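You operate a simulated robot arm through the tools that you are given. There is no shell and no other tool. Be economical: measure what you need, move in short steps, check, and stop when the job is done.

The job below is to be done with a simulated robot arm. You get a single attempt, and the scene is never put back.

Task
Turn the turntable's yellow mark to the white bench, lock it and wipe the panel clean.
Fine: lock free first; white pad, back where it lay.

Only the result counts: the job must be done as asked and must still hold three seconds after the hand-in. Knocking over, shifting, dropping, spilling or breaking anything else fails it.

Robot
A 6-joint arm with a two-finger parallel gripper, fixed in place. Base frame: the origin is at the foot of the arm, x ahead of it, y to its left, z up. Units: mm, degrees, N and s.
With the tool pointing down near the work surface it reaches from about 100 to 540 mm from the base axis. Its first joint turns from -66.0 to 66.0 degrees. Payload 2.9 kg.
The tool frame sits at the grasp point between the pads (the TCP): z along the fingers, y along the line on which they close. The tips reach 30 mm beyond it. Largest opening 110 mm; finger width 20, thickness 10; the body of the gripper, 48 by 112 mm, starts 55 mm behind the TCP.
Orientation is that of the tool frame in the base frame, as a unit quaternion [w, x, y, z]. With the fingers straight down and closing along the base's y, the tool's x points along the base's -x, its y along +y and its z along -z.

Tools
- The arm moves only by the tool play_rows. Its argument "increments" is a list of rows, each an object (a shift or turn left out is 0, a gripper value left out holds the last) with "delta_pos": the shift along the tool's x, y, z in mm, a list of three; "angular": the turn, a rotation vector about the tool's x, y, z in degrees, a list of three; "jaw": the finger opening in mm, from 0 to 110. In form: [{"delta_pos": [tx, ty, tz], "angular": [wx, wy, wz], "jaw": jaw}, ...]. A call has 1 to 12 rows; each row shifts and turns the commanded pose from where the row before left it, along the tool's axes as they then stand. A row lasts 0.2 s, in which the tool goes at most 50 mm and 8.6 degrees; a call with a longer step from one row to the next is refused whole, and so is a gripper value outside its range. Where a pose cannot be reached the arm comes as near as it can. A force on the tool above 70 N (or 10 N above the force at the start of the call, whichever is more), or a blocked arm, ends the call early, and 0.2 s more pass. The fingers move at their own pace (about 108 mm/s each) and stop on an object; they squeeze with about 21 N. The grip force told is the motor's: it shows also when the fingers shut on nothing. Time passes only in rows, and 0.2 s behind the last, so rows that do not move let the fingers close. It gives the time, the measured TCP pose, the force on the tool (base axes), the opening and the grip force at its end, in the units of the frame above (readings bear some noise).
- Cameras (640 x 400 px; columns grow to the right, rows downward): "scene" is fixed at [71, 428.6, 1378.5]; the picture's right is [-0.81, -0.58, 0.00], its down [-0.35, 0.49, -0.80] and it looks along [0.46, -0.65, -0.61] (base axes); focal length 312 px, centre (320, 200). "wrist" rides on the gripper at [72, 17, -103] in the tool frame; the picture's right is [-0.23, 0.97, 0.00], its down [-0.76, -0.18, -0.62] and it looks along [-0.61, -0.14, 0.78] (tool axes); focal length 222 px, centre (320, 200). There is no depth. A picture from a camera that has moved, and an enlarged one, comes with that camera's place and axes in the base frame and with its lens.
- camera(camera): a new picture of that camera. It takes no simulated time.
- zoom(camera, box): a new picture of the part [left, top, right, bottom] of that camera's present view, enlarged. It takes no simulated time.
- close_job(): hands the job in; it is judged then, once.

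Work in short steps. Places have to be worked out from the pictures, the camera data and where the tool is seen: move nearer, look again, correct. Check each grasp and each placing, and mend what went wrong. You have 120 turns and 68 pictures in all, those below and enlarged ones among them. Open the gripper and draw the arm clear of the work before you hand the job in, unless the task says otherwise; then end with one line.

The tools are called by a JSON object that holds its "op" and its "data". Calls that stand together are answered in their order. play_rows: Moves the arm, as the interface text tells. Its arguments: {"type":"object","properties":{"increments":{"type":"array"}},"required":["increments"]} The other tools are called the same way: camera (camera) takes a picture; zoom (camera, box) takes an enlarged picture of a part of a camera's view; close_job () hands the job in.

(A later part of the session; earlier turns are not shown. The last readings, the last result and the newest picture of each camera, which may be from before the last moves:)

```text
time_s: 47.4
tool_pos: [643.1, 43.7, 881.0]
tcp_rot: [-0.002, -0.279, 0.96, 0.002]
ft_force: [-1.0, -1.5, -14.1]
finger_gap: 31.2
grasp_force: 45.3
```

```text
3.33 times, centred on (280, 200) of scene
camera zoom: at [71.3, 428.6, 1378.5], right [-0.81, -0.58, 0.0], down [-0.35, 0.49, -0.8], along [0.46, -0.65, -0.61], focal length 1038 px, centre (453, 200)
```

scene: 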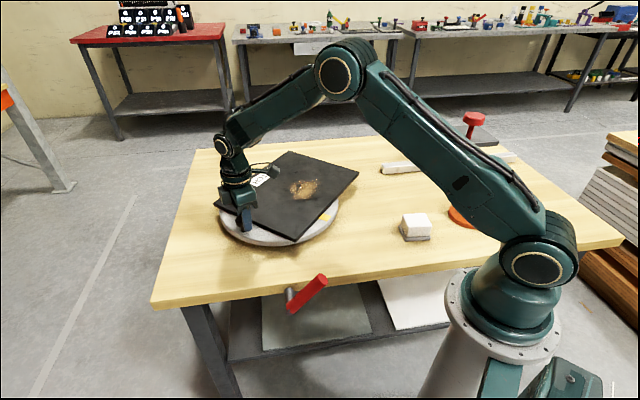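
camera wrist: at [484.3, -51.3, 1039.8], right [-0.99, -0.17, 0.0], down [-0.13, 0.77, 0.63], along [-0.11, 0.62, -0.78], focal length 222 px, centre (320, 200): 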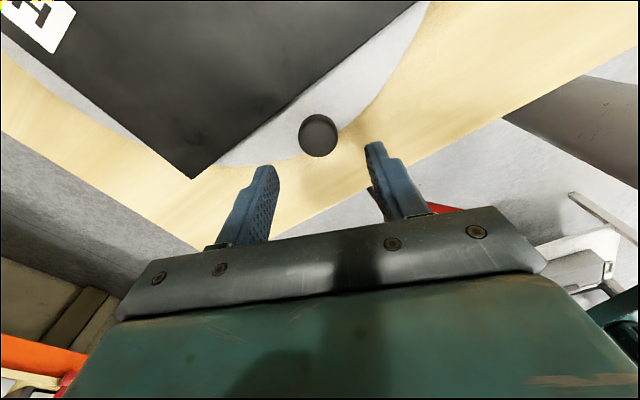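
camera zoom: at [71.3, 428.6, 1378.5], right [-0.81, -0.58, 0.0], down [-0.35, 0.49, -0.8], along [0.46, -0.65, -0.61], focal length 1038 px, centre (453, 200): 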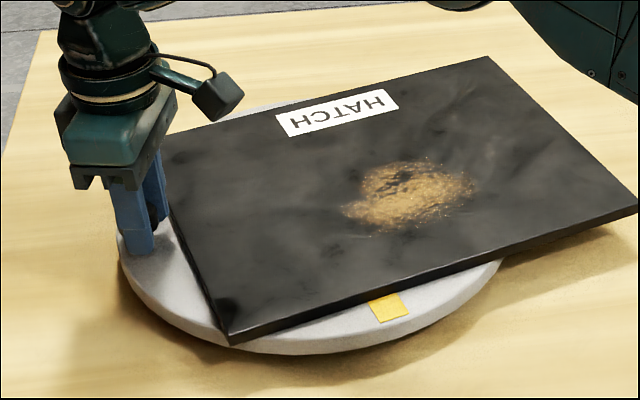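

Arc tracking is good; refit centre (577,−97), turned 67°. The mark now sits at ≈152°, target ≈143.5°, so one more 8.5° step, then release and rise to verify.

{"op": "play_rows", "data": {"increments": [{"delta_pos": [-5.4, -10.1, 0], "angular": [0, 0, 4.25]}, {"delta_pos": [-5.4, -10.1, 0], "angular": [0, 0, 4.25]}, {}, {"jaw": 60}, {}, {"delta_pos": [0, 0, -40]}, {"delta_pos": [0, 0, -40]}, {}]}}

{"op": "zoom", "data": {"camera": "scene", "box": [190, 140, 370, 260]}}

```text
time_s: 49.2
tool_pos: [662.5, 28.7, 962.1]
tcp_rot: [0.0, -0.21, 0.978, 0.002]
ft_force: [0.2, -0.7, 0.5]
finger_gap: 60.3
grasp_force: 0.1
```

```text
3.33 times, centred on (280, 200) of scene
camera zoom: at [71.0, 428.6, 1378.5], right [-0.81, -0.58, 0.0], down [-0.35, 0.49, -0.8], along [0.46, -0.65, -0.61], focal length 1038 px, centre (453, 200)
```

zoom: 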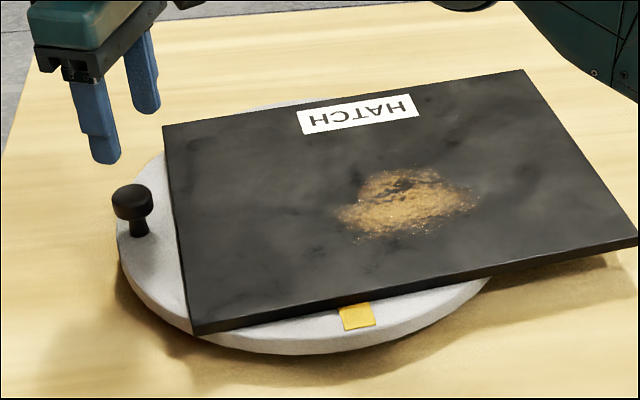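

By both estimates the mark is within a few degrees of 143°. I move back toward the lever and check the mark from the wrist camera before locking.

{"op": "play_rows", "data": {"increments": [{"delta_pos": [38.8, 25.25, -4]}, {"delta_pos": [38.8, 25.25, -4]}, {"delta_pos": [38.8, 25.25, -4]}, {"delta_pos": [38.8, 25.25, -4]}, {"delta_pos": [38.8, 25.25, -4]}, {"delta_pos": [38.8, 25.25, -4]}, {"delta_pos": [38.8, 25.25, -4]}, {"delta_pos": [38.8, 25.25, 0]}, {"angular": [0, 0, -7]}, {"angular": [0, 0, -7]}, {"angular": [0, 0, -7]}, {}]}}

{"op": "camera", "data": {"camera": "wrist"}}

```text
time_s: 51.8
tool_pos: [298.8, 86.0, 989.1]
tcp_rot: [0.0, -0.385, 0.923, 0.002]
ft_force: [0.0, 0.1, 0.2]
finger_gap: 60.2
grasp_force: 0.0
```

```text
25 pictures are left
camera wrist: at [236.1, 44.9, 1092.6], right [-0.53, 0.85, 0.0], down [0.66, 0.41, 0.62], along [0.53, 0.33, -0.78], focal length 222 px, centre (320, 200)
```

wrist: 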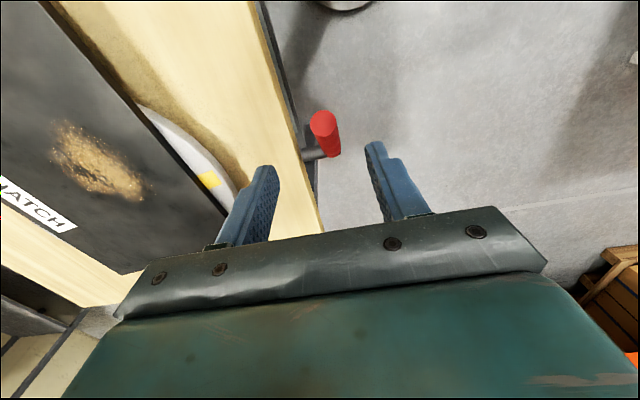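

Averaging the estimates (139–146°), the mark points at ≈142–143°: good. Now I close the fingers and press the lever down to its original locked stop.

{"op": "play_rows", "data": {"increments": [{"delta_pos": [0, 0, 40], "jaw": 0}, {"delta_pos": [0, 0, 40]}, {"delta_pos": [0, 0, 15]}, {"delta_pos": [0, 0, 12]}, {"delta_pos": [0, 0, 12]}, {"delta_pos": [0, 0, 12]}, {"delta_pos": [0, 0, 12]}, {}]}}

{"op": "zoom", "data": {"camera": "scene", "box": [240, 210, 400, 310]}}

```text
time_s: 53.6
tool_pos: [300.0, 87.4, 847.5]
tcp_rot: [0.0, -0.385, 0.923, 0.002]
ft_force: [-0.7, -0.7, 1.0]
finger_gap: 0.0
grasp_force: 21.0
```

```text
4.00 times, centred on (320, 260) of scene
camera zoom: at [71.0, 428.6, 1378.5], right [-0.81, -0.58, 0.0], down [-0.35, 0.49, -0.8], along [0.46, -0.65, -0.61], focal length 1246 px, centre (320, -40)
```

zoom: 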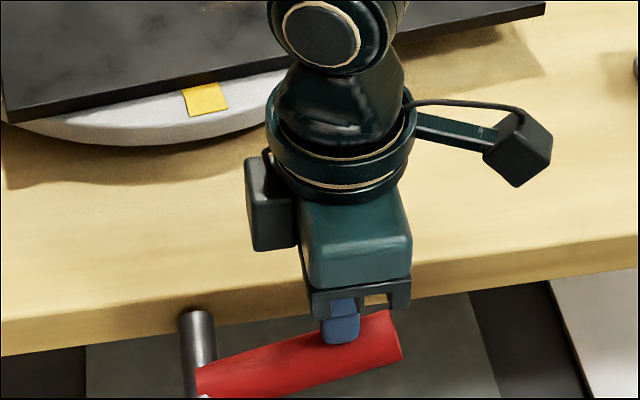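

The lever follows down. Continue to the stop until the force rises.

{"op": "play_rows", "data": {"increments": [{"delta_pos": [0, 0, 12]}, {"delta_pos": [0, 0, 12]}, {"delta_pos": [0, 0, 12]}, {"delta_pos": [0, 0, 8]}, {"delta_pos": [0, 0, 5]}, {"delta_pos": [0, 0, 4]}, {}]}}

{"op": "zoom", "data": {"camera": "scene", "box": [240, 230, 400, 330]}}

```text
time_s: 55.0
tool_pos: [299.0, 86.3, 799.6]
tcp_rot: [0.001, -0.383, 0.924, 0.002]
ft_force: [-7.5, -3.6, 35.2]
finger_gap: 0.1
grasp_force: 21.2
stopped in row 6: the force on the tool passed its limit (the readings are from after the stop); the commanded pose is now the measured one
```

```text
4.00 times, centred on (320, 280) of scene
camera zoom: at [70.5, 428.4, 1378.6], right [-0.81, -0.58, 0.0], down [-0.35, 0.49, -0.8], along [0.46, -0.65, -0.61], focal length 1246 px, centre (320, -120)
```

zoom: 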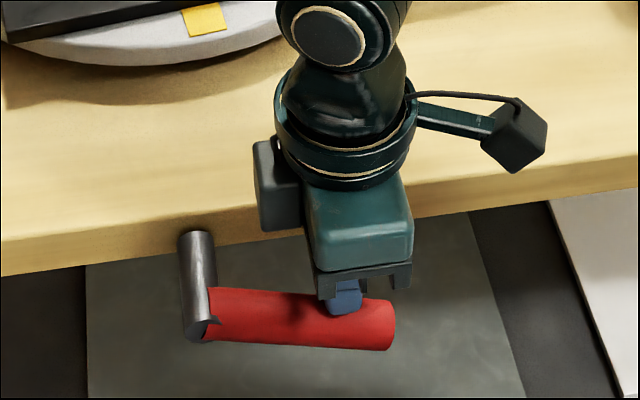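

Back at its original stop with >70 N: locked. Now I rise and move toward the pad.

{"op": "play_rows", "data": {"increments": [{"delta_pos": [0, 0, -45]}, {"delta_pos": [0, 0, -45]}, {"delta_pos": [0, 0, -45]}, {"delta_pos": [0, 0, -45]}, {"delta_pos": [34.6, -20.8, 0]}, {"delta_pos": [34.6, -20.8, 0]}, {"delta_pos": [34.6, -20.8, 0]}, {"delta_pos": [34.6, -20.8, 0]}, {"delta_pos": [34.6, -20.8, 0], "jaw": 100}, {}]}}

{"op": "play_rows", "data": {"increments": [{"angular": [0, 0, 8.2]}, {"angular": [0, 0, 8.2]}, {"angular": [0, 0, 8.2]}, {"angular": [0, 0, 8.2]}, {"angular": [0, 0, 8.2]}, {"angular": [0, 0, 8.2]}, {"angular": [0, 0, 8.2]}, {"angular": [0, 0, 8.2]}, {"angular": [0, 0, 8.2]}, {"angular": [0, 0, 8.2]}, {"angular": [0, 0, 8.2]}, {}]}}

{"op": "camera", "data": {"camera": "wrist"}}

```text
time_s: 57.2
tool_pos: [251.3, -107.1, 978.4]
tcp_rot: [0.001, -0.384, 0.923, 0.001]
ft_force: [0.1, 0.4, 0.2]
finger_gap: 99.9
grasp_force: 0.0
```

```text
time_s: 59.8
tool_pos: [250.7, -110.3, 976.5]
tcp_rot: [0.0, 0.384, 0.923, 0.002]
ft_force: [0.6, 0.0, 0.0]
finger_gap: 100.0
grasp_force: 0.1
```

```text
22 pictures are left
camera wrist: at [211.2, -48.0, 1080.4], right [0.85, 0.53, 0.0], down [0.41, -0.67, 0.62], along [0.33, -0.53, -0.78], focal length 222 px, centre (320, 200)
```

wrist: 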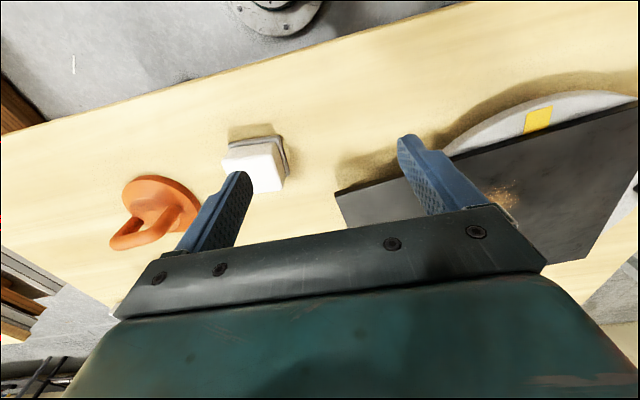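

Pad in view under the left finger; zoom for its outline.

{"op": "zoom", "data": {"camera": "wrist", "box": [200, 110, 320, 210]}}

```text
4.00 times, centred on (260, 160) of wrist
camera zoom: at [211.2, -48.0, 1080.4], right [0.85, 0.53, 0.0], down [0.41, -0.67, 0.62], along [0.33, -0.53, -0.78], focal length 888 px, centre (560, 360)
```

zoom: 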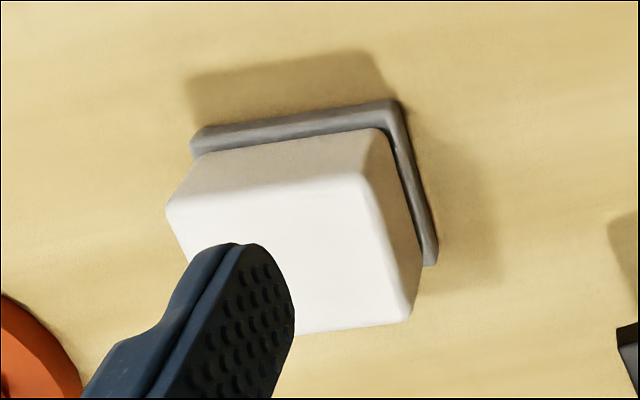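

Pad centre works out at ≈(218,−210), about 55 mm square white block on a 65 mm base, edges aligned with the table, top at z≈855. I move over it and look again.

{"op": "play_rows", "data": {"increments": [{"delta_pos": [-15.8, -31.2, 0]}, {"delta_pos": [-15.8, -31.2, 0]}, {"delta_pos": [-15.8, -31.2, 0]}, {"delta_pos": [0, 0, 40]}, {}]}}

{"op": "camera", "data": {"camera": "wrist"}}

```text
time_s: 61.0
tool_pos: [218.3, -209.2, 936.3]
tcp_rot: [0.0, 0.383, 0.924, 0.002]
ft_force: [0.6, 1.3, 0.0]
finger_gap: 100.0
grasp_force: 0.1
```

```text
20 pictures are left
camera wrist: at [179.6, -146.7, 1039.6], right [0.85, 0.53, 0.0], down [0.41, -0.67, 0.62], along [0.33, -0.53, -0.78], focal length 222 px, centre (320, 200)
```

wrist: 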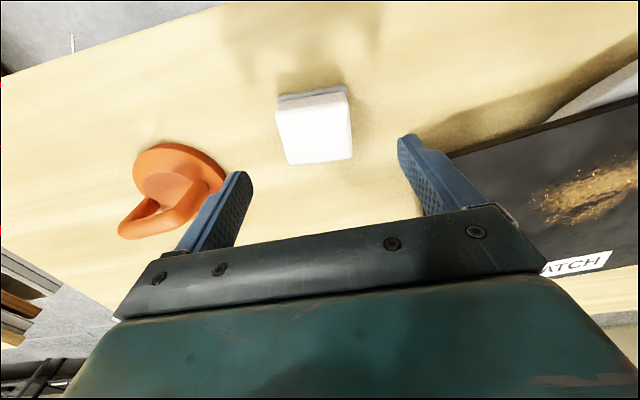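

Pad top ≈(218,−215,846), edges aligned with the jaw. Correct 5 mm, descend to TCP z≈855, close.

{"op": "play_rows", "data": {"increments": [{"delta_pos": [-3.5, -3.5, 30]}, {"delta_pos": [0, 0, 30]}, {"delta_pos": [0, 0, 21]}, {"jaw": 40}, {}, {}]}}

{"op": "camera", "data": {"camera": "wrist"}}

```text
time_s: 62.4
tool_pos: [217.8, -216.7, 856.6]
tcp_rot: [0.0, 0.383, 0.924, 0.002]
ft_force: [-0.4, 0.4, -0.4]
finger_gap: 70.4
grasp_force: 20.5
```

```text
19 pictures are left
camera wrist: at [178.6, -153.9, 959.6], right [0.85, 0.53, 0.0], down [0.41, -0.67, 0.62], along [0.33, -0.53, -0.78], focal length 222 px, centre (320, 200)
```

wrist: 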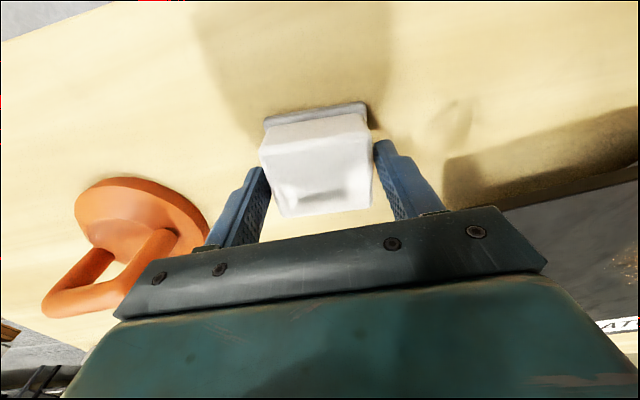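

Stopped at a 70 mm gap, meaning the pad is bigger (and its top lower) than I judged, so the hold may be shallow. I open slightly, go 10 mm lower and regrip.

{"op": "play_rows", "data": {"increments": [{"jaw": 88}, {"delta_pos": [0, 0, 5]}, {"delta_pos": [0, 0, 5]}, {}]}}

{"op": "play_rows", "data": {"increments": [{"jaw": 40}, {}, {}]}}

{"op": "zoom", "data": {"camera": "wrist", "box": [200, 80, 440, 230]}}

{"op": "zoom", "data": {"camera": "scene", "box": [370, 170, 470, 250]}}

```text
time_s: 63.4
tool_pos: [218.0, -215.9, 845.4]
tcp_rot: [0.0, 0.383, 0.924, 0.002]
ft_force: [0.2, -0.7, 0.0]
finger_gap: 87.8
grasp_force: 0.1
```

```text
time_s: 64.2
tool_pos: [217.9, -215.1, 845.6]
tcp_rot: [-0.001, 0.384, 0.923, 0.001]
ft_force: [-0.7, 0.9, -0.3]
finger_gap: 70.7
grasp_force: 20.5
```

```text
2.67 times, centred on (320, 155) of wrist
camera zoom: at [179.2, -153.0, 949.4], right [0.85, 0.53, 0.0], down [0.41, -0.67, 0.62], along [0.33, -0.53, -0.78], focal length 592 px, centre (320, 320)
```

zoom: 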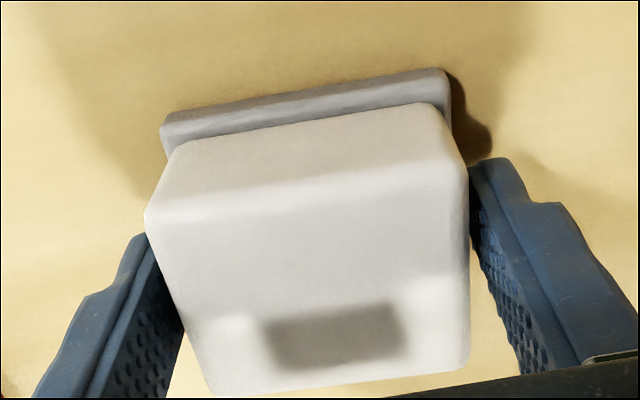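

```text
5.00 times, centred on (420, 210) of scene
camera zoom: at [71.0, 428.6, 1378.5], right [-0.81, -0.58, 0.0], down [-0.35, 0.49, -0.8], along [0.46, -0.65, -0.61], focal length 1558 px, centre (-180, 150)
```

zoom: 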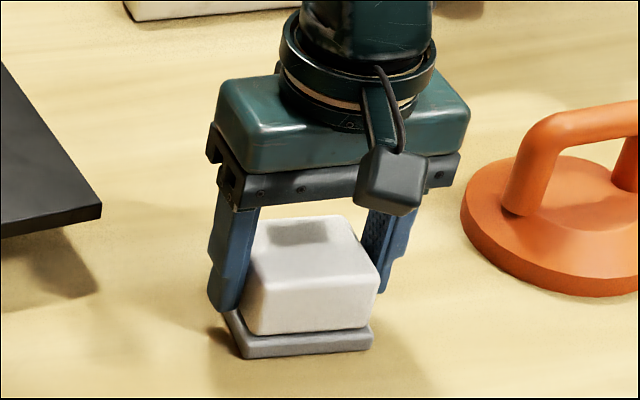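

Solid grip on the white block now (fingers just above the grey base). Pick pose recorded: (218,−215.5,845.5). Lift.

{"op": "play_rows", "data": {"increments": [{"delta_pos": [0, 0, -15]}, {"delta_pos": [0, 0, -35]}, {"delta_pos": [0, 0, -40]}, {}]}}

{"op": "zoom", "data": {"camera": "scene", "box": [190, 120, 470, 260]}}

```text
time_s: 65.2
tool_pos: [218.8, -212.2, 939.5]
tcp_rot: [0.0, 0.383, 0.924, 0.002]
ft_force: [-0.3, 0.2, -0.3]
finger_gap: 40.1
grasp_force: 0.1
```

```text
2.29 times, centred on (330, 190) of scene
camera zoom: at [70.9, 428.6, 1378.5], right [-0.81, -0.58, 0.0], down [-0.35, 0.49, -0.8], along [0.46, -0.65, -0.61], focal length 712 px, centre (297, 223)
```

zoom: 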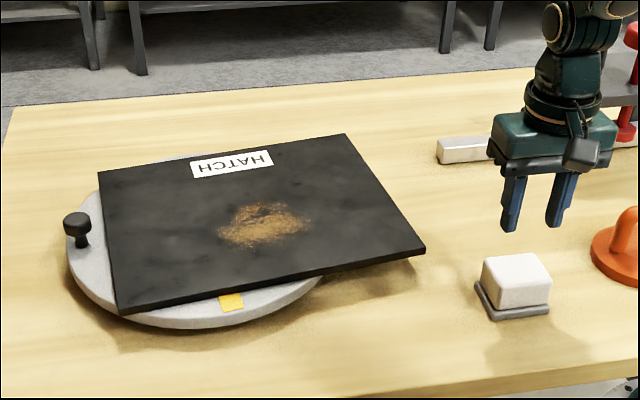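

The pad slipped out (still standing where it was). I regrip at the same spot with the jaw commanded fully closed for more squeeze, and lift slowly.

{"op": "play_rows", "data": {"increments": [{"jaw": 90}, {"delta_pos": [0, -1.5, 40]}, {"delta_pos": [0, 0, 35]}, {"delta_pos": [0, 0, 20]}, {}, {"jaw": 0}, {}, {}, {}]}}

{"op": "play_rows", "data": {"increments": [{"delta_pos": [0, 0, -4]}, {"delta_pos": [0, 0, -4]}, {"delta_pos": [0, 0, -4]}, {}]}}

```text
time_s: 67.2
tool_pos: [219.1, -215.0, 841.8]
tcp_rot: [0.0, 0.383, 0.924, 0.002]
ft_force: [-1.1, 0.9, 0.0]
finger_gap: 69.3
grasp_force: 20.6
```

```text
time_s: 68.2
tool_pos: [217.4, -215.7, 852.8]
tcp_rot: [0.001, 0.383, 0.924, 0.001]
ft_force: [0.6, -0.1, -0.7]
finger_gap: 69.5
grasp_force: 20.8
```

Gap held at 69.5 after 11 mm of lift; check visually.

{"op": "zoom", "data": {"camera": "scene", "box": [370, 170, 470, 250]}}

```text
5.00 times, centred on (420, 210) of scene
camera zoom: at [71.0, 428.6, 1378.5], right [-0.81, -0.58, 0.0], down [-0.35, 0.49, -0.8], along [0.46, -0.65, -0.61], focal length 1558 px, centre (-180, 150)
```

zoom: 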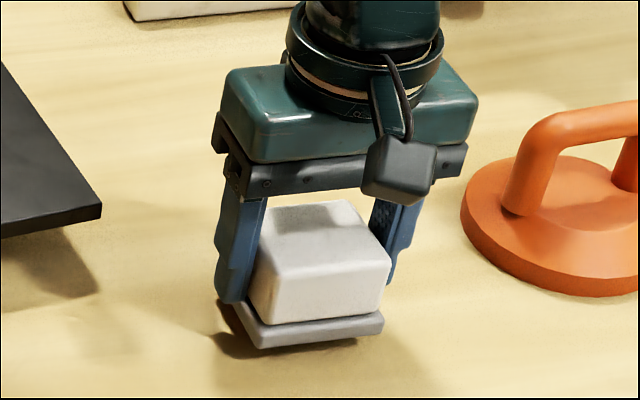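

Pad is lifted and held. I raise it gently, then carry it slowly over to the dust patch, at about (503,−114).

{"op": "play_rows", "data": {"increments": [{"delta_pos": [0, 0, -6]}, {"delta_pos": [0, 0, -10]}, {"delta_pos": [0, 0, -12]}, {"delta_pos": [0, 0, -14]}, {"delta_pos": [0, 0, -14]}, {"delta_pos": [0, 0, -14]}, {"delta_pos": [0, 0, -12]}, {"delta_pos": [0, 0, -8]}, {}]}}

{"op": "play_rows", "data": {"increments": [{"delta_pos": [-4, 8, 0]}, {"delta_pos": [-8, 16, 0]}, {"delta_pos": [-10, 22, 0]}, {"delta_pos": [-12, 25, 0]}, {"delta_pos": [-12, 25, 0]}, {"delta_pos": [-12, 25, 0]}, {"delta_pos": [-12, 25, 0]}, {"delta_pos": [-12, 25, 0]}, {"delta_pos": [-12, 25, 0]}, {"delta_pos": [-12, 25, 0]}, {"delta_pos": [-10, 20, 0]}, {"delta_pos": [-5, 10, 0]}]}}

{"op": "zoom", "data": {"camera": "scene", "box": [190, 100, 430, 250]}}

```text
time_s: 70.2
tool_pos: [218.3, -214.8, 943.1]
tcp_rot: [0.0, 0.384, 0.923, 0.001]
ft_force: [0.3, -1.0, -1.2]
finger_gap: 69.6
grasp_force: 21.2
```

```text
time_s: 72.8
tool_pos: [480.2, -125.4, 943.4]
tcp_rot: [0.0, 0.383, 0.924, 0.002]
ft_force: [0.4, -0.2, -0.3]
finger_gap: 69.5
grasp_force: 20.9
```

```text
2.67 times, centred on (310, 175) of scene
camera zoom: at [71.0, 428.6, 1378.5], right [-0.81, -0.58, 0.0], down [-0.35, 0.49, -0.8], along [0.46, -0.65, -0.61], focal length 831 px, centre (347, 267)
```

zoom: 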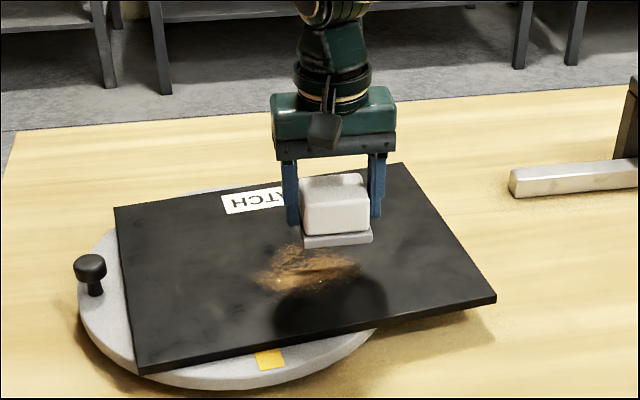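

Pad secure above the patch. Centre over it and descend stepwise toward contact.

{"op": "play_rows", "data": {"increments": [{"delta_pos": [-5.6, 12, 0]}, {"delta_pos": [-5.6, 12, 0]}, {"delta_pos": [0, 0, 12]}, {"delta_pos": [0, 0, 12]}, {"delta_pos": [0, 0, 12]}, {"delta_pos": [0, 0, 6]}, {}]}}

{"op": "play_rows", "data": {"increments": [{"delta_pos": [0, 0, 4]}, {}]}}

{"op": "play_rows", "data": {"increments": [{"delta_pos": [0, 0, 4]}, {}]}}

{"op": "play_rows", "data": {"increments": [{"delta_pos": [0, 0, 3]}, {}]}}

```text
time_s: 74.4
tool_pos: [505.6, -115.9, 900.8]
tcp_rot: [0.0, 0.383, 0.924, 0.002]
ft_force: [0.5, -0.4, -0.3]
finger_gap: 69.3
grasp_force: 21.3
```

```text
time_s: 75.0
tool_pos: [505.3, -116.4, 898.0]
tcp_rot: [0.0, 0.383, 0.924, 0.002]
ft_force: [0.0, 0.5, -0.9]
finger_gap: 69.5
grasp_force: 21.6
```

```text
time_s: 75.6
tool_pos: [506.9, -115.8, 893.2]
tcp_rot: [0.001, 0.383, 0.924, 0.003]
ft_force: [0.1, -1.0, -1.8]
finger_gap: 69.3
grasp_force: 21.4
```

```text
time_s: 76.2
tool_pos: [506.0, -115.6, 890.1]
tcp_rot: [-0.001, 0.384, 0.923, 0.002]
ft_force: [0.2, 0.1, 0.1]
finger_gap: 69.5
grasp_force: 21.6
```

No contact yet at 890; continue in 3 mm steps.

{"op": "play_rows", "data": {"increments": [{"delta_pos": [0, 0, 3]}, {}]}}

{"op": "play_rows", "data": {"increments": [{"delta_pos": [0, 0, 3]}, {}]}}

{"op": "play_rows", "data": {"increments": [{"delta_pos": [0, 0, 3]}, {}]}}

{"op": "zoom", "data": {"camera": "scene", "box": [230, 130, 380, 250]}}

```text
time_s: 76.8
tool_pos: [505.6, -116.1, 889.3]
tcp_rot: [0.002, 0.383, 0.924, 0.002]
ft_force: [-4.2, -2.5, 18.1]
finger_gap: 69.8
grasp_force: 21.2
```

```text
time_s: 77.4
tool_pos: [505.7, -114.8, 884.9]
tcp_rot: [0.002, 0.383, 0.924, 0.003]
ft_force: [-0.9, -0.9, 16.9]
finger_gap: 69.5
grasp_force: 20.6
```

```text
time_s: 78.0
tool_pos: [507.4, -113.1, 882.8]
tcp_rot: [0.002, 0.382, 0.924, 0.002]
ft_force: [5.1, 5.4, 16.9]
finger_gap: 69.8
grasp_force: 21.0
```

```text
3.33 times, centred on (305, 190) of scene
camera zoom: at [70.8, 428.8, 1378.5], right [-0.81, -0.58, 0.0], down [-0.35, 0.49, -0.8], along [0.46, -0.65, -0.61], focal length 1038 px, centre (370, 233)
```

zoom: 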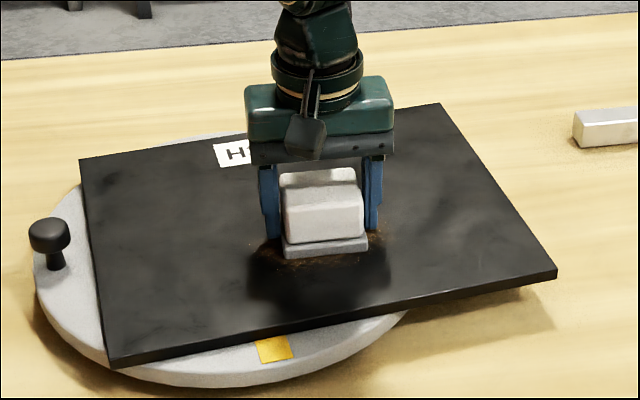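

Contact made (≈17 N, the pad riding up a little so the fingers near its base). I wipe in strokes along the jaw axis, starting with the near-side row.

{"op": "play_rows", "data": {"increments": [{"delta_pos": [0, -8, 0]}, {"delta_pos": [0, -13, 0]}, {"delta_pos": [0, -13, 0]}, {"delta_pos": [0, -13, 0]}, {"delta_pos": [0, -13, 0]}, {"delta_pos": [11, 0, 0]}, {"delta_pos": [12, 0, 0]}, {"delta_pos": [11, 0, 0]}, {"delta_pos": [0, 10, 0]}, {"delta_pos": [0, 13, 0]}, {"delta_pos": [0, 13, 0]}, {"delta_pos": [0, 13, 0]}]}}

{"op": "play_rows", "data": {"increments": [{"delta_pos": [0, 13, 0]}, {"delta_pos": [0, 13, 0]}, {"delta_pos": [0, 13, 0]}, {"delta_pos": [0, 13, 0]}, {"delta_pos": [0, 13, 0]}, {"delta_pos": [0, 10, 0]}, {"delta_pos": [-11, 0, 0]}, {"delta_pos": [-12, 0, 0]}, {"delta_pos": [-11, 0, 0]}, {"delta_pos": [0, -10, 0]}, {"delta_pos": [0, -13, 0]}, {"delta_pos": [0, -13, 0]}]}}

{"op": "zoom", "data": {"camera": "scene", "box": [230, 130, 380, 250]}}

```text
time_s: 80.6
tool_pos: [475.5, -97.2, 881.6]
tcp_rot: [-0.002, 0.382, 0.924, 0.002]
ft_force: [0.0, 0.4, 1.0]
finger_gap: 69.6
grasp_force: 20.9
```

```text
time_s: 83.2
tool_pos: [526.4, -95.5, 882.5]
tcp_rot: [0.001, 0.384, 0.923, 0.003]
ft_force: [-0.6, -1.2, 0.1]
finger_gap: 69.7
grasp_force: 20.8
```

```text
3.33 times, centred on (305, 190) of scene
camera zoom: at [71.0, 428.6, 1378.5], right [-0.81, -0.58, 0.0], down [-0.35, 0.49, -0.8], along [0.46, -0.65, -0.61], focal length 1038 px, centre (370, 233)
```

zoom: 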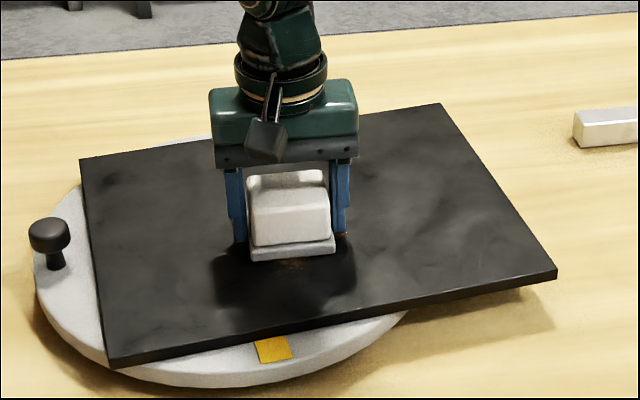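

Most dust is gone, but contact pressure faded. Press 3 mm further and finish the middle and far strokes.

{"op": "play_rows", "data": {"increments": [{"delta_pos": [0, 0, 3]}, {"delta_pos": [0, -12, 0]}, {"delta_pos": [0, -13, 0]}, {"delta_pos": [0, -13, 0]}, {"delta_pos": [0, -13, 0]}, {"delta_pos": [0, -13, 0]}, {"delta_pos": [0, -13, 0]}, {"delta_pos": [0, -13, 0]}, {"delta_pos": [-11, 0, 0]}, {"delta_pos": [-12, 0, 0]}, {"delta_pos": [-11, 0, 0]}, {"delta_pos": [0, 12, 0]}]}}

{"op": "play_rows", "data": {"increments": [{"delta_pos": [0, 13, 0]}, {"delta_pos": [0, 13, 0]}, {"delta_pos": [0, 13, 0]}, {"delta_pos": [0, 13, 0]}, {"delta_pos": [0, 13, 0]}, {"delta_pos": [0, 13, 0]}, {"delta_pos": [0, 13, 0]}, {"delta_pos": [0, 13, 0]}, {}]}}

{"op": "zoom", "data": {"camera": "scene", "box": [230, 130, 380, 250]}}

```text
time_s: 85.8
tool_pos: [492.3, -175.7, 879.2]
tcp_rot: [0.001, 0.383, 0.924, 0.002]
ft_force: [-0.3, 0.0, -0.2]
finger_gap: 69.8
grasp_force: 21.2
```

```text
time_s: 87.8
tool_pos: [567.1, -100.8, 878.5]
tcp_rot: [-0.001, 0.383, 0.924, 0.002]
ft_force: [-0.3, 0.2, -0.7]
finger_gap: 69.5
grasp_force: 21.1
```

```text
3.33 times, centred on (305, 190) of scene
camera zoom: at [71.0, 428.6, 1378.5], right [-0.81, -0.58, 0.0], down [-0.35, 0.49, -0.8], along [0.46, -0.65, -0.61], focal length 1038 px, centre (370, 233)
```

zoom: 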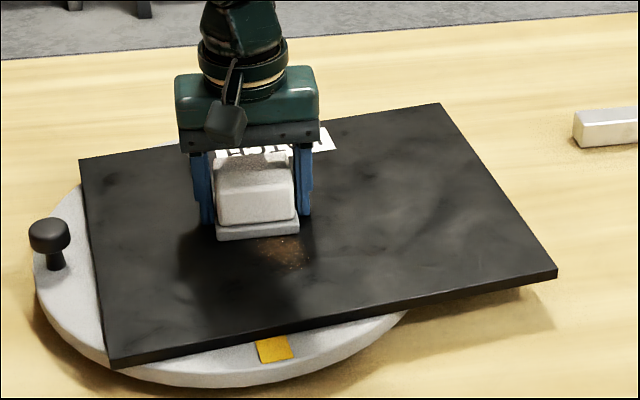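

A faint residue remains near (521,−82). I press again and go over it with several short strokes.

{"op": "play_rows", "data": {"increments": [{"delta_pos": [10, -4, 0]}, {"delta_pos": [12, -5, 0]}, {"delta_pos": [12, -5, 0]}, {"delta_pos": [12, -5, 0]}, {"delta_pos": [0, 0, 3]}, {"delta_pos": [0, 0, 2]}, {}]}}

{"op": "play_rows", "data": {"increments": [{"delta_pos": [0, 12, 1]}, {"delta_pos": [0, 12, 0]}, {"delta_pos": [0, -12, 0]}, {"delta_pos": [0, -12, 0]}, {"delta_pos": [0, -12, 1]}, {"delta_pos": [0, -12, 0]}, {"delta_pos": [8, 8, 0]}, {"delta_pos": [8, 12, 0]}, {"delta_pos": [0, 12, 1]}, {"delta_pos": [0, 12, 0]}, {"delta_pos": [0, -12, 0]}, {"delta_pos": [0, -12, 0]}]}}

{"op": "play_rows", "data": {"increments": [{"delta_pos": [-8, -12, 1]}, {"delta_pos": [-8, 0, 0]}, {"delta_pos": [-8, 0, 0]}, {"delta_pos": [-8, 12, 0]}, {"delta_pos": [0, 12, 0]}, {"delta_pos": [0, 12, 0]}, {"delta_pos": [0, 12, 0]}, {"delta_pos": [8, -12, 0]}, {"delta_pos": [8, -12, 0]}, {}]}}

```text
time_s: 89.4
tool_pos: [521.9, -82.5, 879.7]
tcp_rot: [0.002, 0.384, 0.923, 0.003]
ft_force: [-14.7, 2.5, 55.9]
finger_gap: 69.7
grasp_force: 21.0
```

```text
time_s: 91.3
tool_pos: [512.3, -70.8, 878.8]
tcp_rot: [0.003, 0.388, 0.922, 0.001]
ft_force: [-2.1, 1.2, 7.7]
finger_gap: 69.5
grasp_force: 20.7
stopped in row 9: the force on the tool passed its limit (the readings are from after the stop); the commanded pose is now the measured one
```

```text
time_s: 93.5
tool_pos: [532.5, -72.5, 878.5]
tcp_rot: [0.005, 0.386, 0.922, 0.002]
ft_force: [9.7, 4.6, 20.5]
finger_gap: 69.5
grasp_force: 21.6
```

Good firm contact on those strokes. I lift the pad gently and move aside to inspect the panel.

{"op": "play_rows", "data": {"increments": [{"delta_pos": [0, 0, -4]}, {"delta_pos": [0, 0, -8]}, {"delta_pos": [0, 0, -12]}, {"delta_pos": [0, 0, -14]}, {"delta_pos": [0, 0, -14]}, {"delta_pos": [0, 0, -12]}, {"delta_pos": [0, 0, -5]}, {"delta_pos": [-3, -8, 0]}, {"delta_pos": [-5, -16, 0]}, {"delta_pos": [-5, -20, 0]}, {"delta_pos": [-5, -20, 0]}, {"delta_pos": [-3, -10, 0]}]}}

{"op": "zoom", "data": {"camera": "scene", "box": [230, 130, 380, 250]}}

```text
time_s: 96.1
tool_pos: [494.2, -140.6, 946.4]
tcp_rot: [0.003, 0.387, 0.922, 0.0]
ft_force: [0.1, -0.2, -0.4]
finger_gap: 69.4
grasp_force: 21.3
```

```text
3.33 times, centred on (305, 190) of scene
camera zoom: at [71.0, 428.6, 1378.5], right [-0.81, -0.58, 0.0], down [-0.35, 0.49, -0.8], along [0.46, -0.65, -0.61], focal length 1038 px, centre (370, 233)
```

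zoom: 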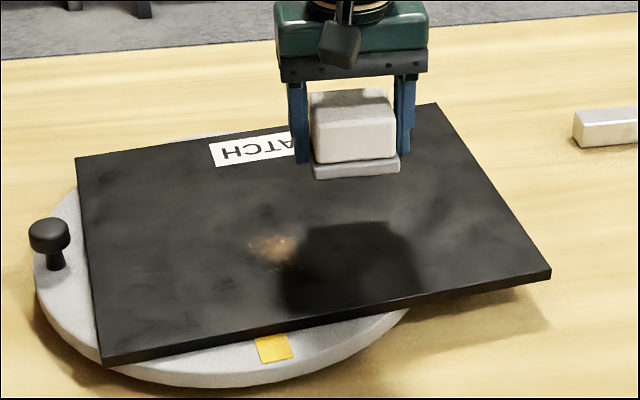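

A small residue is left at ≈(530,−77), and the panel crept ~4 mm under the hard press, so lighter pressure is needed. I go to the +t side of the residue and approach gently for −t strokes.

{"op": "play_rows", "data": {"increments": [{"delta_pos": [2, 10, 0]}, {"delta_pos": [3, 18, 0]}, {"delta_pos": [4, 22, 0]}, {"delta_pos": [4, 22, 0]}, {"delta_pos": [4, 22, 0]}, {"delta_pos": [2.7, 16, 0]}, {"delta_pos": [0, 0, 12]}, {"delta_pos": [0, 0, 14]}, {"delta_pos": [0, 0, 14]}, {"delta_pos": [0, 0, 12]}, {"delta_pos": [0, 0, 8]}, {}]}}

{"op": "play_rows", "data": {"increments": [{"delta_pos": [0, 0, 2]}, {}]}}

```text
time_s: 98.7
tool_pos: [561.2, -50.4, 885.6]
tcp_rot: [0.004, 0.387, 0.922, 0.0]
ft_force: [0.0, -1.1, -1.1]
finger_gap: 69.4
grasp_force: 21.0
```

```text
time_s: 99.3
tool_pos: [559.5, -49.6, 884.2]
tcp_rot: [0.004, 0.388, 0.922, 0.0]
ft_force: [1.1, -1.2, -0.2]
finger_gap: 69.4
grasp_force: 21.1
```

No contact yet; continue with 1.5 mm steps.

{"op": "play_rows", "data": {"increments": [{"delta_pos": [0, 0, 1.5]}, {}]}}

{"op": "play_rows", "data": {"increments": [{"delta_pos": [0, 0, 1.5]}, {}]}}

{"op": "play_rows", "data": {"increments": [{"delta_pos": [0, 0, 1]}, {}]}}

```text
time_s: 99.9
tool_pos: [559.4, -49.8, 883.4]
tcp_rot: [0.004, 0.387, 0.922, 0.001]
ft_force: [0.5, -0.3, 0.0]
finger_gap: 69.7
grasp_force: 21.7
```

```text
time_s: 100.5
tool_pos: [559.6, -50.0, 879.8]
tcp_rot: [0.003, 0.387, 0.922, 0.0]
ft_force: [0.1, 0.2, -0.4]
finger_gap: 69.4
grasp_force: 20.7
```

```text
time_s: 101.1
tool_pos: [560.0, -51.0, 879.9]
tcp_rot: [0.003, 0.388, 0.922, 0.0]
ft_force: [-0.4, -0.5, -1.5]
finger_gap: 69.4
grasp_force: 21.2
```

{"op": "play_rows", "data": {"increments": [{"delta_pos": [0, 0, 1]}, {}]}}

{"op": "play_rows", "data": {"increments": [{"delta_pos": [0, 0, 1]}, {}]}}

```text
time_s: 101.7
tool_pos: [561.5, -51.0, 878.9]
tcp_rot: [0.004, 0.387, 0.922, 0.0]
ft_force: [0.3, -0.4, -0.5]
finger_gap: 69.8
grasp_force: 21.2
```

```text
time_s: 102.3
tool_pos: [560.3, -50.2, 878.7]
tcp_rot: [0.003, 0.387, 0.922, 0.0]
ft_force: [-1.1, -1.5, 2.1]
finger_gap: 69.6
grasp_force: 20.8
```

Light contact begins. Add 1 mm and stroke −t across the residue.

{"op": "play_rows", "data": {"increments": [{"delta_pos": [0, 0, 1]}, {"delta_pos": [0, -10, 0]}, {"delta_pos": [0, -12, 0]}, {"delta_pos": [0, -12, 0]}, {"delta_pos": [0, -12, 0.3]}, {"delta_pos": [0, -12, 0]}, {"delta_pos": [0, -12, 0]}, {"delta_pos": [0, -12, 0]}, {}]}}

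{"op": "zoom", "data": {"camera": "scene", "box": [230, 130, 380, 250]}}

```text
time_s: 104.3
tool_pos: [502.2, -109.5, 877.8]
tcp_rot: [0.006, 0.387, 0.922, 0.001]
ft_force: [8.2, 5.5, 25.8]
finger_gap: 69.7
grasp_force: 21.6
```

```text
3.33 times, centred on (305, 190) of scene
camera zoom: at [70.8, 428.8, 1378.4], right [-0.81, -0.58, 0.0], down [-0.35, 0.49, -0.8], along [0.46, -0.65, -0.61], focal length 1038 px, centre (370, 233)
```

zoom: 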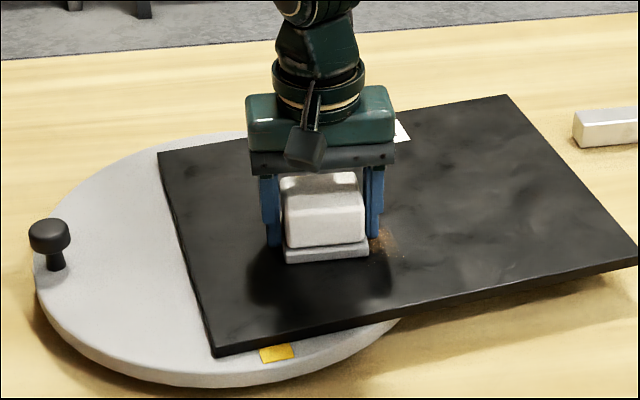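

The panel is loose and got dragged ~73 mm toward −t with the pad at 25 N. I keep this pressure and drag it straight back by the same distance.

{"op": "play_rows", "data": {"increments": [{"delta_pos": [0, 6, 0]}, {"delta_pos": [0, 10, 0]}, {"delta_pos": [0, 10, 0]}, {"delta_pos": [0, 10, 0]}, {"delta_pos": [0, 10, 0]}, {"delta_pos": [0, 10, 0]}, {"delta_pos": [0, 10, 0]}, {"delta_pos": [0, 5, 0]}, {}]}}

{"op": "zoom", "data": {"camera": "scene", "box": [230, 130, 380, 250]}}

```text
time_s: 106.3
tool_pos: [551.9, -58.4, 878.5]
tcp_rot: [0.005, 0.388, 0.922, 0.0]
ft_force: [-9.0, -9.6, 30.7]
finger_gap: 69.4
grasp_force: 21.2
```

```text
3.33 times, centred on (305, 190) of scene
camera zoom: at [70.2, 428.5, 1378.6], right [-0.81, -0.58, 0.0], down [-0.35, 0.49, -0.8], along [0.46, -0.65, -0.61], focal length 1038 px, centre (370, 233)
```

zoom: 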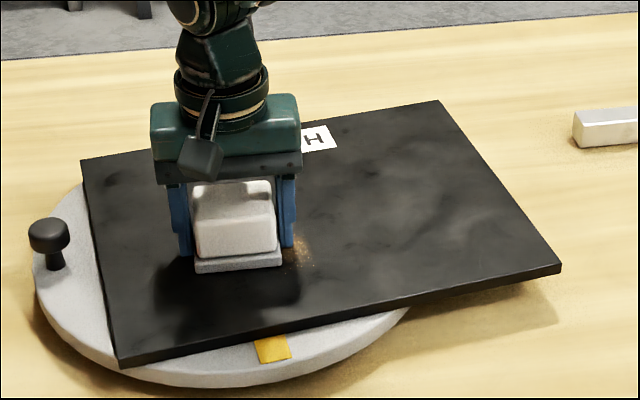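

The panel is back within a few mm. One more 3 mm nudge, then lift clear, go to the −t side of the residue (at ≈(514,−93)) and descend for a very light stroke.

{"op": "play_rows", "data": {"increments": [{"delta_pos": [0, 3.5, 0]}, {"delta_pos": [0, 0, -4]}, {"delta_pos": [0, 0, -8]}, {"delta_pos": [0, -10, 0]}, {"delta_pos": [0, -18, 0]}, {"delta_pos": [0, -20, 0]}, {"delta_pos": [0, -20, 0]}, {"delta_pos": [0, -20, 0]}, {"delta_pos": [0, -12, 0]}, {"delta_pos": [0, 0, 5]}, {"delta_pos": [0, 0, 2]}, {}]}}

{"op": "play_rows", "data": {"increments": [{"delta_pos": [0, 0, 1.5]}, {}]}}

{"op": "play_rows", "data": {"increments": [{"delta_pos": [0, 0, 1]}, {}]}}

```text
time_s: 108.9
tool_pos: [481.7, -126.9, 881.6]
tcp_rot: [0.003, 0.387, 0.922, 0.001]
ft_force: [0.0, -0.3, -1.3]
finger_gap: 69.5
grasp_force: 21.4
```

```text
time_s: 109.5
tool_pos: [483.2, -125.3, 879.1]
tcp_rot: [0.005, 0.388, 0.922, 0.0]
ft_force: [-0.6, 0.6, 0.4]
finger_gap: 69.6
grasp_force: 21.1
```

```text
time_s: 110.1
tool_pos: [483.8, -126.0, 879.0]
tcp_rot: [0.004, 0.389, 0.921, 0.0]
ft_force: [-0.5, -0.3, 0.1]
finger_gap: 69.7
grasp_force: 21.0
```

{"op": "play_rows", "data": {"increments": [{"delta_pos": [0, 0, 0.8]}, {}]}}

{"op": "play_rows", "data": {"increments": [{"delta_pos": [0, 0, 0.7]}, {}]}}

```text
time_s: 110.7
tool_pos: [482.3, -125.4, 877.8]
tcp_rot: [0.003, 0.388, 0.922, 0.0]
ft_force: [-0.2, -0.9, 2.0]
finger_gap: 69.6
grasp_force: 20.4
```

```text
time_s: 111.3
tool_pos: [484.3, -125.0, 878.5]
tcp_rot: [0.004, 0.388, 0.922, 0.001]
ft_force: [-5.2, 1.3, 17.7]
finger_gap: 69.9
grasp_force: 20.9
```

Contact jumped to 17.7 N; back off 0.5 mm and stroke lightly in +t, checking force.

{"op": "play_rows", "data": {"increments": [{"delta_pos": [0, 0, -0.5]}, {"delta_pos": [0, 8, 0]}, {"delta_pos": [0, 10, 0]}, {}]}}

{"op": "play_rows", "data": {"increments": [{"delta_pos": [0, 10, 0]}, {"delta_pos": [0, 10, 0]}, {"delta_pos": [0, 10, 0]}, {}]}}

{"op": "play_rows", "data": {"increments": [{"delta_pos": [0, 10, 0]}, {"delta_pos": [0, 10, 0]}, {"delta_pos": [0, 10, 0]}, {"delta_pos": [0, 10, 0]}, {}]}}

{"op": "zoom", "data": {"camera": "scene", "box": [230, 130, 380, 250]}}

```text
time_s: 112.3
tool_pos: [495.3, -112.4, 878.2]
tcp_rot: [0.003, 0.387, 0.922, 0.001]
ft_force: [-1.0, -1.7, 1.4]
finger_gap: 69.8
grasp_force: 21.1
```

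```text
time_s: 113.3
tool_pos: [517.8, -90.6, 879.3]
tcp_rot: [0.004, 0.387, 0.922, 0.0]
ft_force: [-0.6, -0.3, -0.9]
finger_gap: 69.4
grasp_force: 21.1
```

```text
time_s: 114.5
tool_pos: [547.7, -63.3, 879.3]
tcp_rot: [0.004, 0.388, 0.922, 0.0]
ft_force: [-3.5, -3.8, 11.9]
finger_gap: 69.5
grasp_force: 21.1
```

```text
3.33 times, centred on (305, 190) of scene
camera zoom: at [70.7, 428.6, 1378.5], right [-0.81, -0.58, 0.0], down [-0.35, 0.49, -0.8], along [0.46, -0.65, -0.61], focal length 1038 px, centre (370, 233)
```

zoom: 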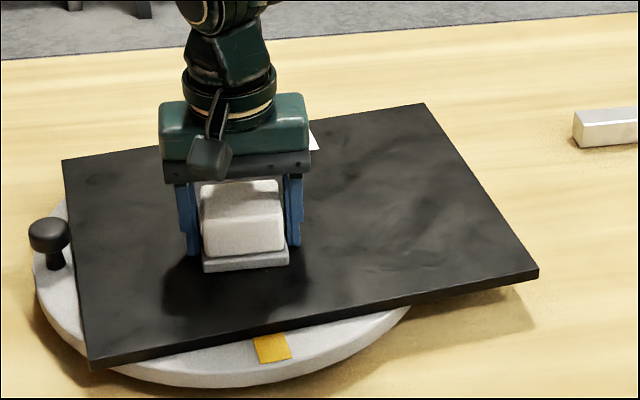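

Dust appears gone, but the panel was carried ~15 mm toward +t at the end of the stroke. I press slightly and drag it back 16 mm, then lift and move aside to inspect.

{"op": "play_rows", "data": {"increments": [{"delta_pos": [0, 0, 0.6]}, {"delta_pos": [0, -5, 0]}, {"delta_pos": [0, -6, 0]}, {"delta_pos": [0, -6, 0]}, {}]}}

{"op": "play_rows", "data": {"increments": [{"delta_pos": [0, 0, -4]}, {"delta_pos": [0, 0, -8]}, {"delta_pos": [0, 0, -12]}, {"delta_pos": [0, 0, -14]}, {"delta_pos": [0, 0, -14]}, {"delta_pos": [0, 0, -10]}, {"delta_pos": [0, -12, 0]}, {"delta_pos": [2, -20, 0]}, {"delta_pos": [2, -25, 0]}, {"delta_pos": [2, -25, 0]}, {"delta_pos": [2, -25, 0]}, {"delta_pos": [2, -20, 0]}]}}

{"op": "zoom", "data": {"camera": "scene", "box": [230, 130, 380, 250]}}

```text
time_s: 115.7
tool_pos: [534.6, -73.8, 878.1]
tcp_rot: [0.006, 0.387, 0.922, 0.001]
ft_force: [9.0, 7.1, 24.4]
finger_gap: 69.6
grasp_force: 20.4
```

```text
time_s: 118.3
tool_pos: [436.4, -155.2, 938.8]
tcp_rot: [0.004, 0.387, 0.922, 0.002]
ft_force: [1.0, -0.4, -0.2]
finger_gap: 69.7
grasp_force: 21.2
```

```text
3.33 times, centred on (305, 190) of scene
camera zoom: at [71.0, 428.6, 1378.5], right [-0.81, -0.58, 0.0], down [-0.35, 0.49, -0.8], along [0.46, -0.65, -0.61], focal length 1038 px, centre (370, 233)
```

zoom: 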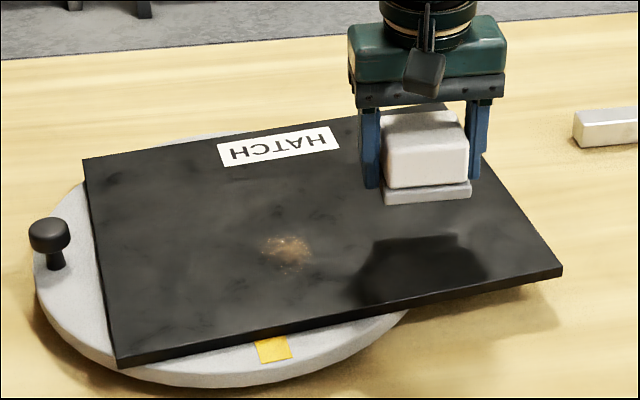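

Panel is back within ~5 mm, but a small residue remains at ≈(517,−81) since contact was lost there. With the fingertips now bottomed on the pad's base the hold is too stiff, so I'll set the pad lightly on the panel beside the residue and regrip 7 mm higher so it can yield.

{"op": "play_rows", "data": {"increments": [{"delta_pos": [-2, 12, 0]}, {"delta_pos": [-2, 20, 0]}, {"delta_pos": [-2, 20, 0]}, {"delta_pos": [0, 10, 0]}, {"delta_pos": [0, 0, 12]}, {"delta_pos": [0, 0, 14]}, {"delta_pos": [0, 0, 14]}, {"delta_pos": [0, 0, 12]}, {"delta_pos": [0, 0, 4]}, {"delta_pos": [0, 0, 1.5]}, {}]}}

{"op": "play_rows", "data": {"increments": [{"delta_pos": [0, 0, 1]}, {}]}}

{"op": "play_rows", "data": {"increments": [{"delta_pos": [0, 0, 1]}, {}]}}

```text
time_s: 120.7
tool_pos: [485.0, -118.4, 881.0]
tcp_rot: [0.004, 0.388, 0.922, 0.0]
ft_force: [0.2, -0.2, -1.2]
finger_gap: 69.6
grasp_force: 20.5
```

```text
time_s: 121.3
tool_pos: [485.6, -118.5, 879.7]
tcp_rot: [0.004, 0.388, 0.922, 0.001]
ft_force: [0.0, 0.0, -0.2]
finger_gap: 69.5
grasp_force: 20.8
```

```text
time_s: 121.9
tool_pos: [485.3, -117.7, 879.2]
tcp_rot: [0.003, 0.388, 0.922, 0.0]
ft_force: [0.5, -0.4, 0.4]
finger_gap: 69.8
grasp_force: 20.7
```

{"op": "play_rows", "data": {"increments": [{"delta_pos": [0, 0, 0.7]}, {"jaw": 78}, {}, {"delta_pos": [0, 0, -4]}, {"delta_pos": [0, 0, -4]}, {}, {"jaw": 0}, {}, {}]}}

{"op": "play_rows", "data": {"increments": [{"delta_pos": [0, 0, 1.5]}, {}]}}

```text
time_s: 123.9
tool_pos: [484.7, -117.4, 888.0]
tcp_rot: [0.005, 0.388, 0.922, 0.0]
ft_force: [0.7, 0.4, 0.4]
finger_gap: 69.7
grasp_force: 20.6
```

```text
time_s: 124.5
tool_pos: [484.2, -119.2, 886.3]
tcp_rot: [0.005, 0.388, 0.922, 0.0]
ft_force: [-5.2, -1.0, 16.4]
finger_gap: 69.6
grasp_force: 21.2
```

Regripped with room to yield, 16 N contact. Stroke +t across the residue.

{"op": "play_rows", "data": {"increments": [{"delta_pos": [0, 10, 0]}, {"delta_pos": [0, 13, 0]}, {"delta_pos": [0, 13, 0]}, {"delta_pos": [0, 13, 0.3]}, {"delta_pos": [0, 13, 0]}, {"delta_pos": [0, 13, 0.3]}, {"delta_pos": [0, 13, 0]}, {}]}}

{"op": "zoom", "data": {"camera": "scene", "box": [230, 130, 380, 250]}}

```text
time_s: 126.3
tool_pos: [546.4, -57.2, 885.3]
tcp_rot: [0.003, 0.386, 0.922, 0.0]
ft_force: [-1.1, -0.1, 0.8]
finger_gap: 69.2
grasp_force: 20.9
```

```text
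3.33 times, centred on (305, 190) of scene
camera zoom: at [70.9, 428.6, 1378.5], right [-0.81, -0.58, 0.0], down [-0.35, 0.49, -0.8], along [0.46, -0.65, -0.61], focal length 1038 px, centre (370, 233)
```

zoom: 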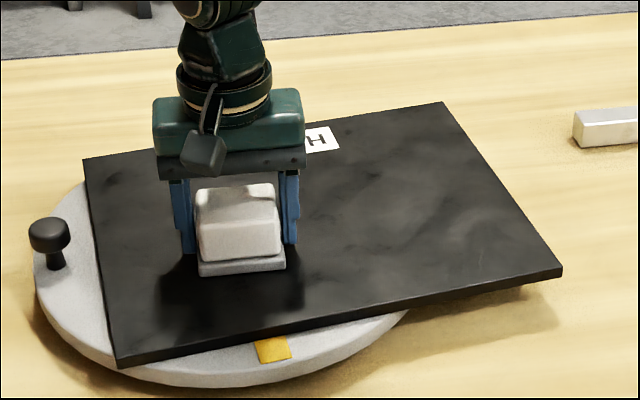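

Panel didn't move and the spot looks clean. One return stroke with renewed light contact, then lift and inspect.

{"op": "play_rows", "data": {"increments": [{"delta_pos": [3, 0, 1]}, {"delta_pos": [3, -8, 0]}, {"delta_pos": [0, -13, 0]}, {"delta_pos": [0, -13, 0]}, {"delta_pos": [0, -13, 0.3]}, {"delta_pos": [0, -13, 0]}, {"delta_pos": [0, -13, 0]}, {"delta_pos": [0, -13, 0]}, {}]}}

{"op": "play_rows", "data": {"increments": [{"delta_pos": [0, 0, -4]}, {"delta_pos": [0, 0, -8]}, {"delta_pos": [0, 0, -12]}, {"delta_pos": [0, 0, -14]}, {"delta_pos": [0, 0, -12]}, {"delta_pos": [0, 0, -5]}, {"delta_pos": [1, -12, 0]}, {"delta_pos": [1, -20, 0]}, {"delta_pos": [1, -22, 0]}, {"delta_pos": [1, -20, 0]}, {"delta_pos": [0, -10, 0]}, {}]}}

{"op": "zoom", "data": {"camera": "scene", "box": [220, 130, 440, 260]}}

```text
time_s: 128.3
tool_pos: [482.0, -112.1, 883.3]
tcp_rot: [0.002, 0.387, 0.922, -0.001]
ft_force: [2.7, 0.9, 5.5]
finger_gap: 69.5
grasp_force: 21.2
```

```text
time_s: 130.9
tool_pos: [419.4, -167.8, 936.8]
tcp_rot: [0.005, 0.388, 0.922, 0.0]
ft_force: [-0.8, 0.0, -1.6]
finger_gap: 69.6
grasp_force: 20.6
```

```text
2.91 times, centred on (330, 195) of scene
camera zoom: at [71.0, 428.6, 1378.5], right [-0.81, -0.58, 0.0], down [-0.35, 0.49, -0.8], along [0.46, -0.65, -0.61], focal length 906 px, centre (291, 214)
```

zoom: 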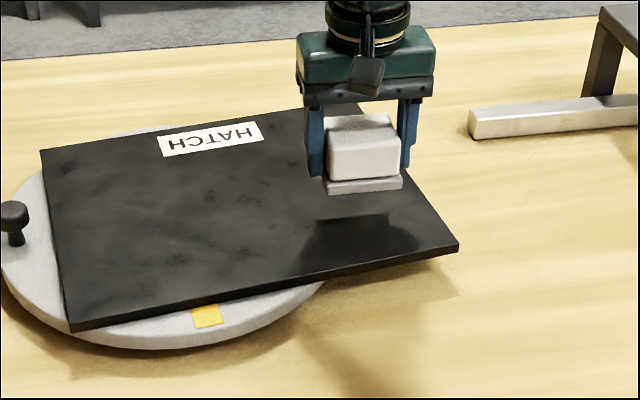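

The panel is clean. Before returning the pad, I check how it sits in the fingers compared with the pick-up.

{"op": "zoom", "data": {"camera": "wrist", "box": [200, 80, 440, 230]}}

```text
2.67 times, centred on (320, 155) of wrist
camera zoom: at [378.8, -104.2, 1039.7], right [0.85, 0.52, 0.0], down [0.4, -0.67, 0.63], along [0.33, -0.53, -0.78], focal length 592 px, centre (320, 320)
```

zoom: 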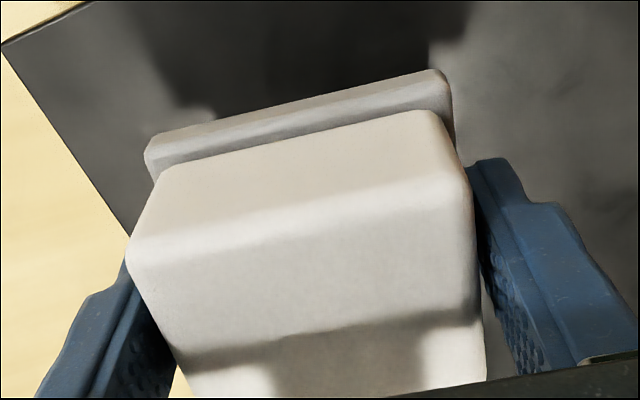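

The pad sits nearly as picked (slight yaw of a few degrees, ~2 mm offset). I carry it back to its place, compensating for that.

{"op": "play_rows", "data": {"increments": [{"delta_pos": [5, -8, 0]}, {"delta_pos": [10, -15, 0]}, {"delta_pos": [12, -19, 0]}, {"delta_pos": [12, -19, 0]}, {"delta_pos": [12, -19, 0]}, {"delta_pos": [12, -19, 0]}, {"delta_pos": [12, -19, 0]}, {"delta_pos": [12, -19, 0]}, {"delta_pos": [12, -19, 0]}, {"delta_pos": [8, -13, 0]}, {"delta_pos": [3.7, -6.9, 0], "angular": [0, 0, 2]}, {}]}}

```text
time_s: 133.5
tool_pos: [214.7, -213.3, 937.4]
tcp_rot: [0.004, 0.403, 0.915, 0.0]
ft_force: [0.4, 0.5, -0.8]
finger_gap: 69.7
grasp_force: 20.7
```

{"op": "play_rows", "data": {"increments": [{"delta_pos": [-1.7, 1.1, 10]}, {"delta_pos": [0, 0, 14]}, {"delta_pos": [0, 0, 16]}, {"delta_pos": [0, 0, 16]}, {"delta_pos": [0, 0, 14]}, {"delta_pos": [0, 0, 10]}, {"delta_pos": [0, 0, 6]}, {"delta_pos": [0, 0, 3]}, {}]}}

{"op": "play_rows", "data": {"increments": [{"delta_pos": [0, 0, 3]}, {}]}}

{"op": "play_rows", "data": {"increments": [{"delta_pos": [0, 0, 2]}, {}]}}

{"op": "play_rows", "data": {"increments": [{"delta_pos": [0, 0, 2]}, {}]}}

```text
time_s: 135.5
tool_pos: [218.5, -213.8, 846.8]
tcp_rot: [0.004, 0.404, 0.915, 0.0]
ft_force: [1.2, 0.0, -0.7]
finger_gap: 69.4
grasp_force: 20.6
```

```text
time_s: 136.1
tool_pos: [218.1, -212.3, 843.5]
tcp_rot: [0.004, 0.403, 0.915, 0.0]
ft_force: [0.2, -0.1, -0.5]
finger_gap: 69.6
grasp_force: 20.6
```

```text
time_s: 136.7
tool_pos: [219.1, -212.3, 842.6]
tcp_rot: [0.004, 0.404, 0.915, -0.001]
ft_force: [0.0, -0.6, -0.3]
finger_gap: 69.3
grasp_force: 20.5
```

```text
time_s: 137.3
tool_pos: [219.6, -212.7, 840.5]
tcp_rot: [0.003, 0.404, 0.915, 0.0]
ft_force: [-0.5, -0.2, 0.1]
finger_gap: 69.7
grasp_force: 21.0
```

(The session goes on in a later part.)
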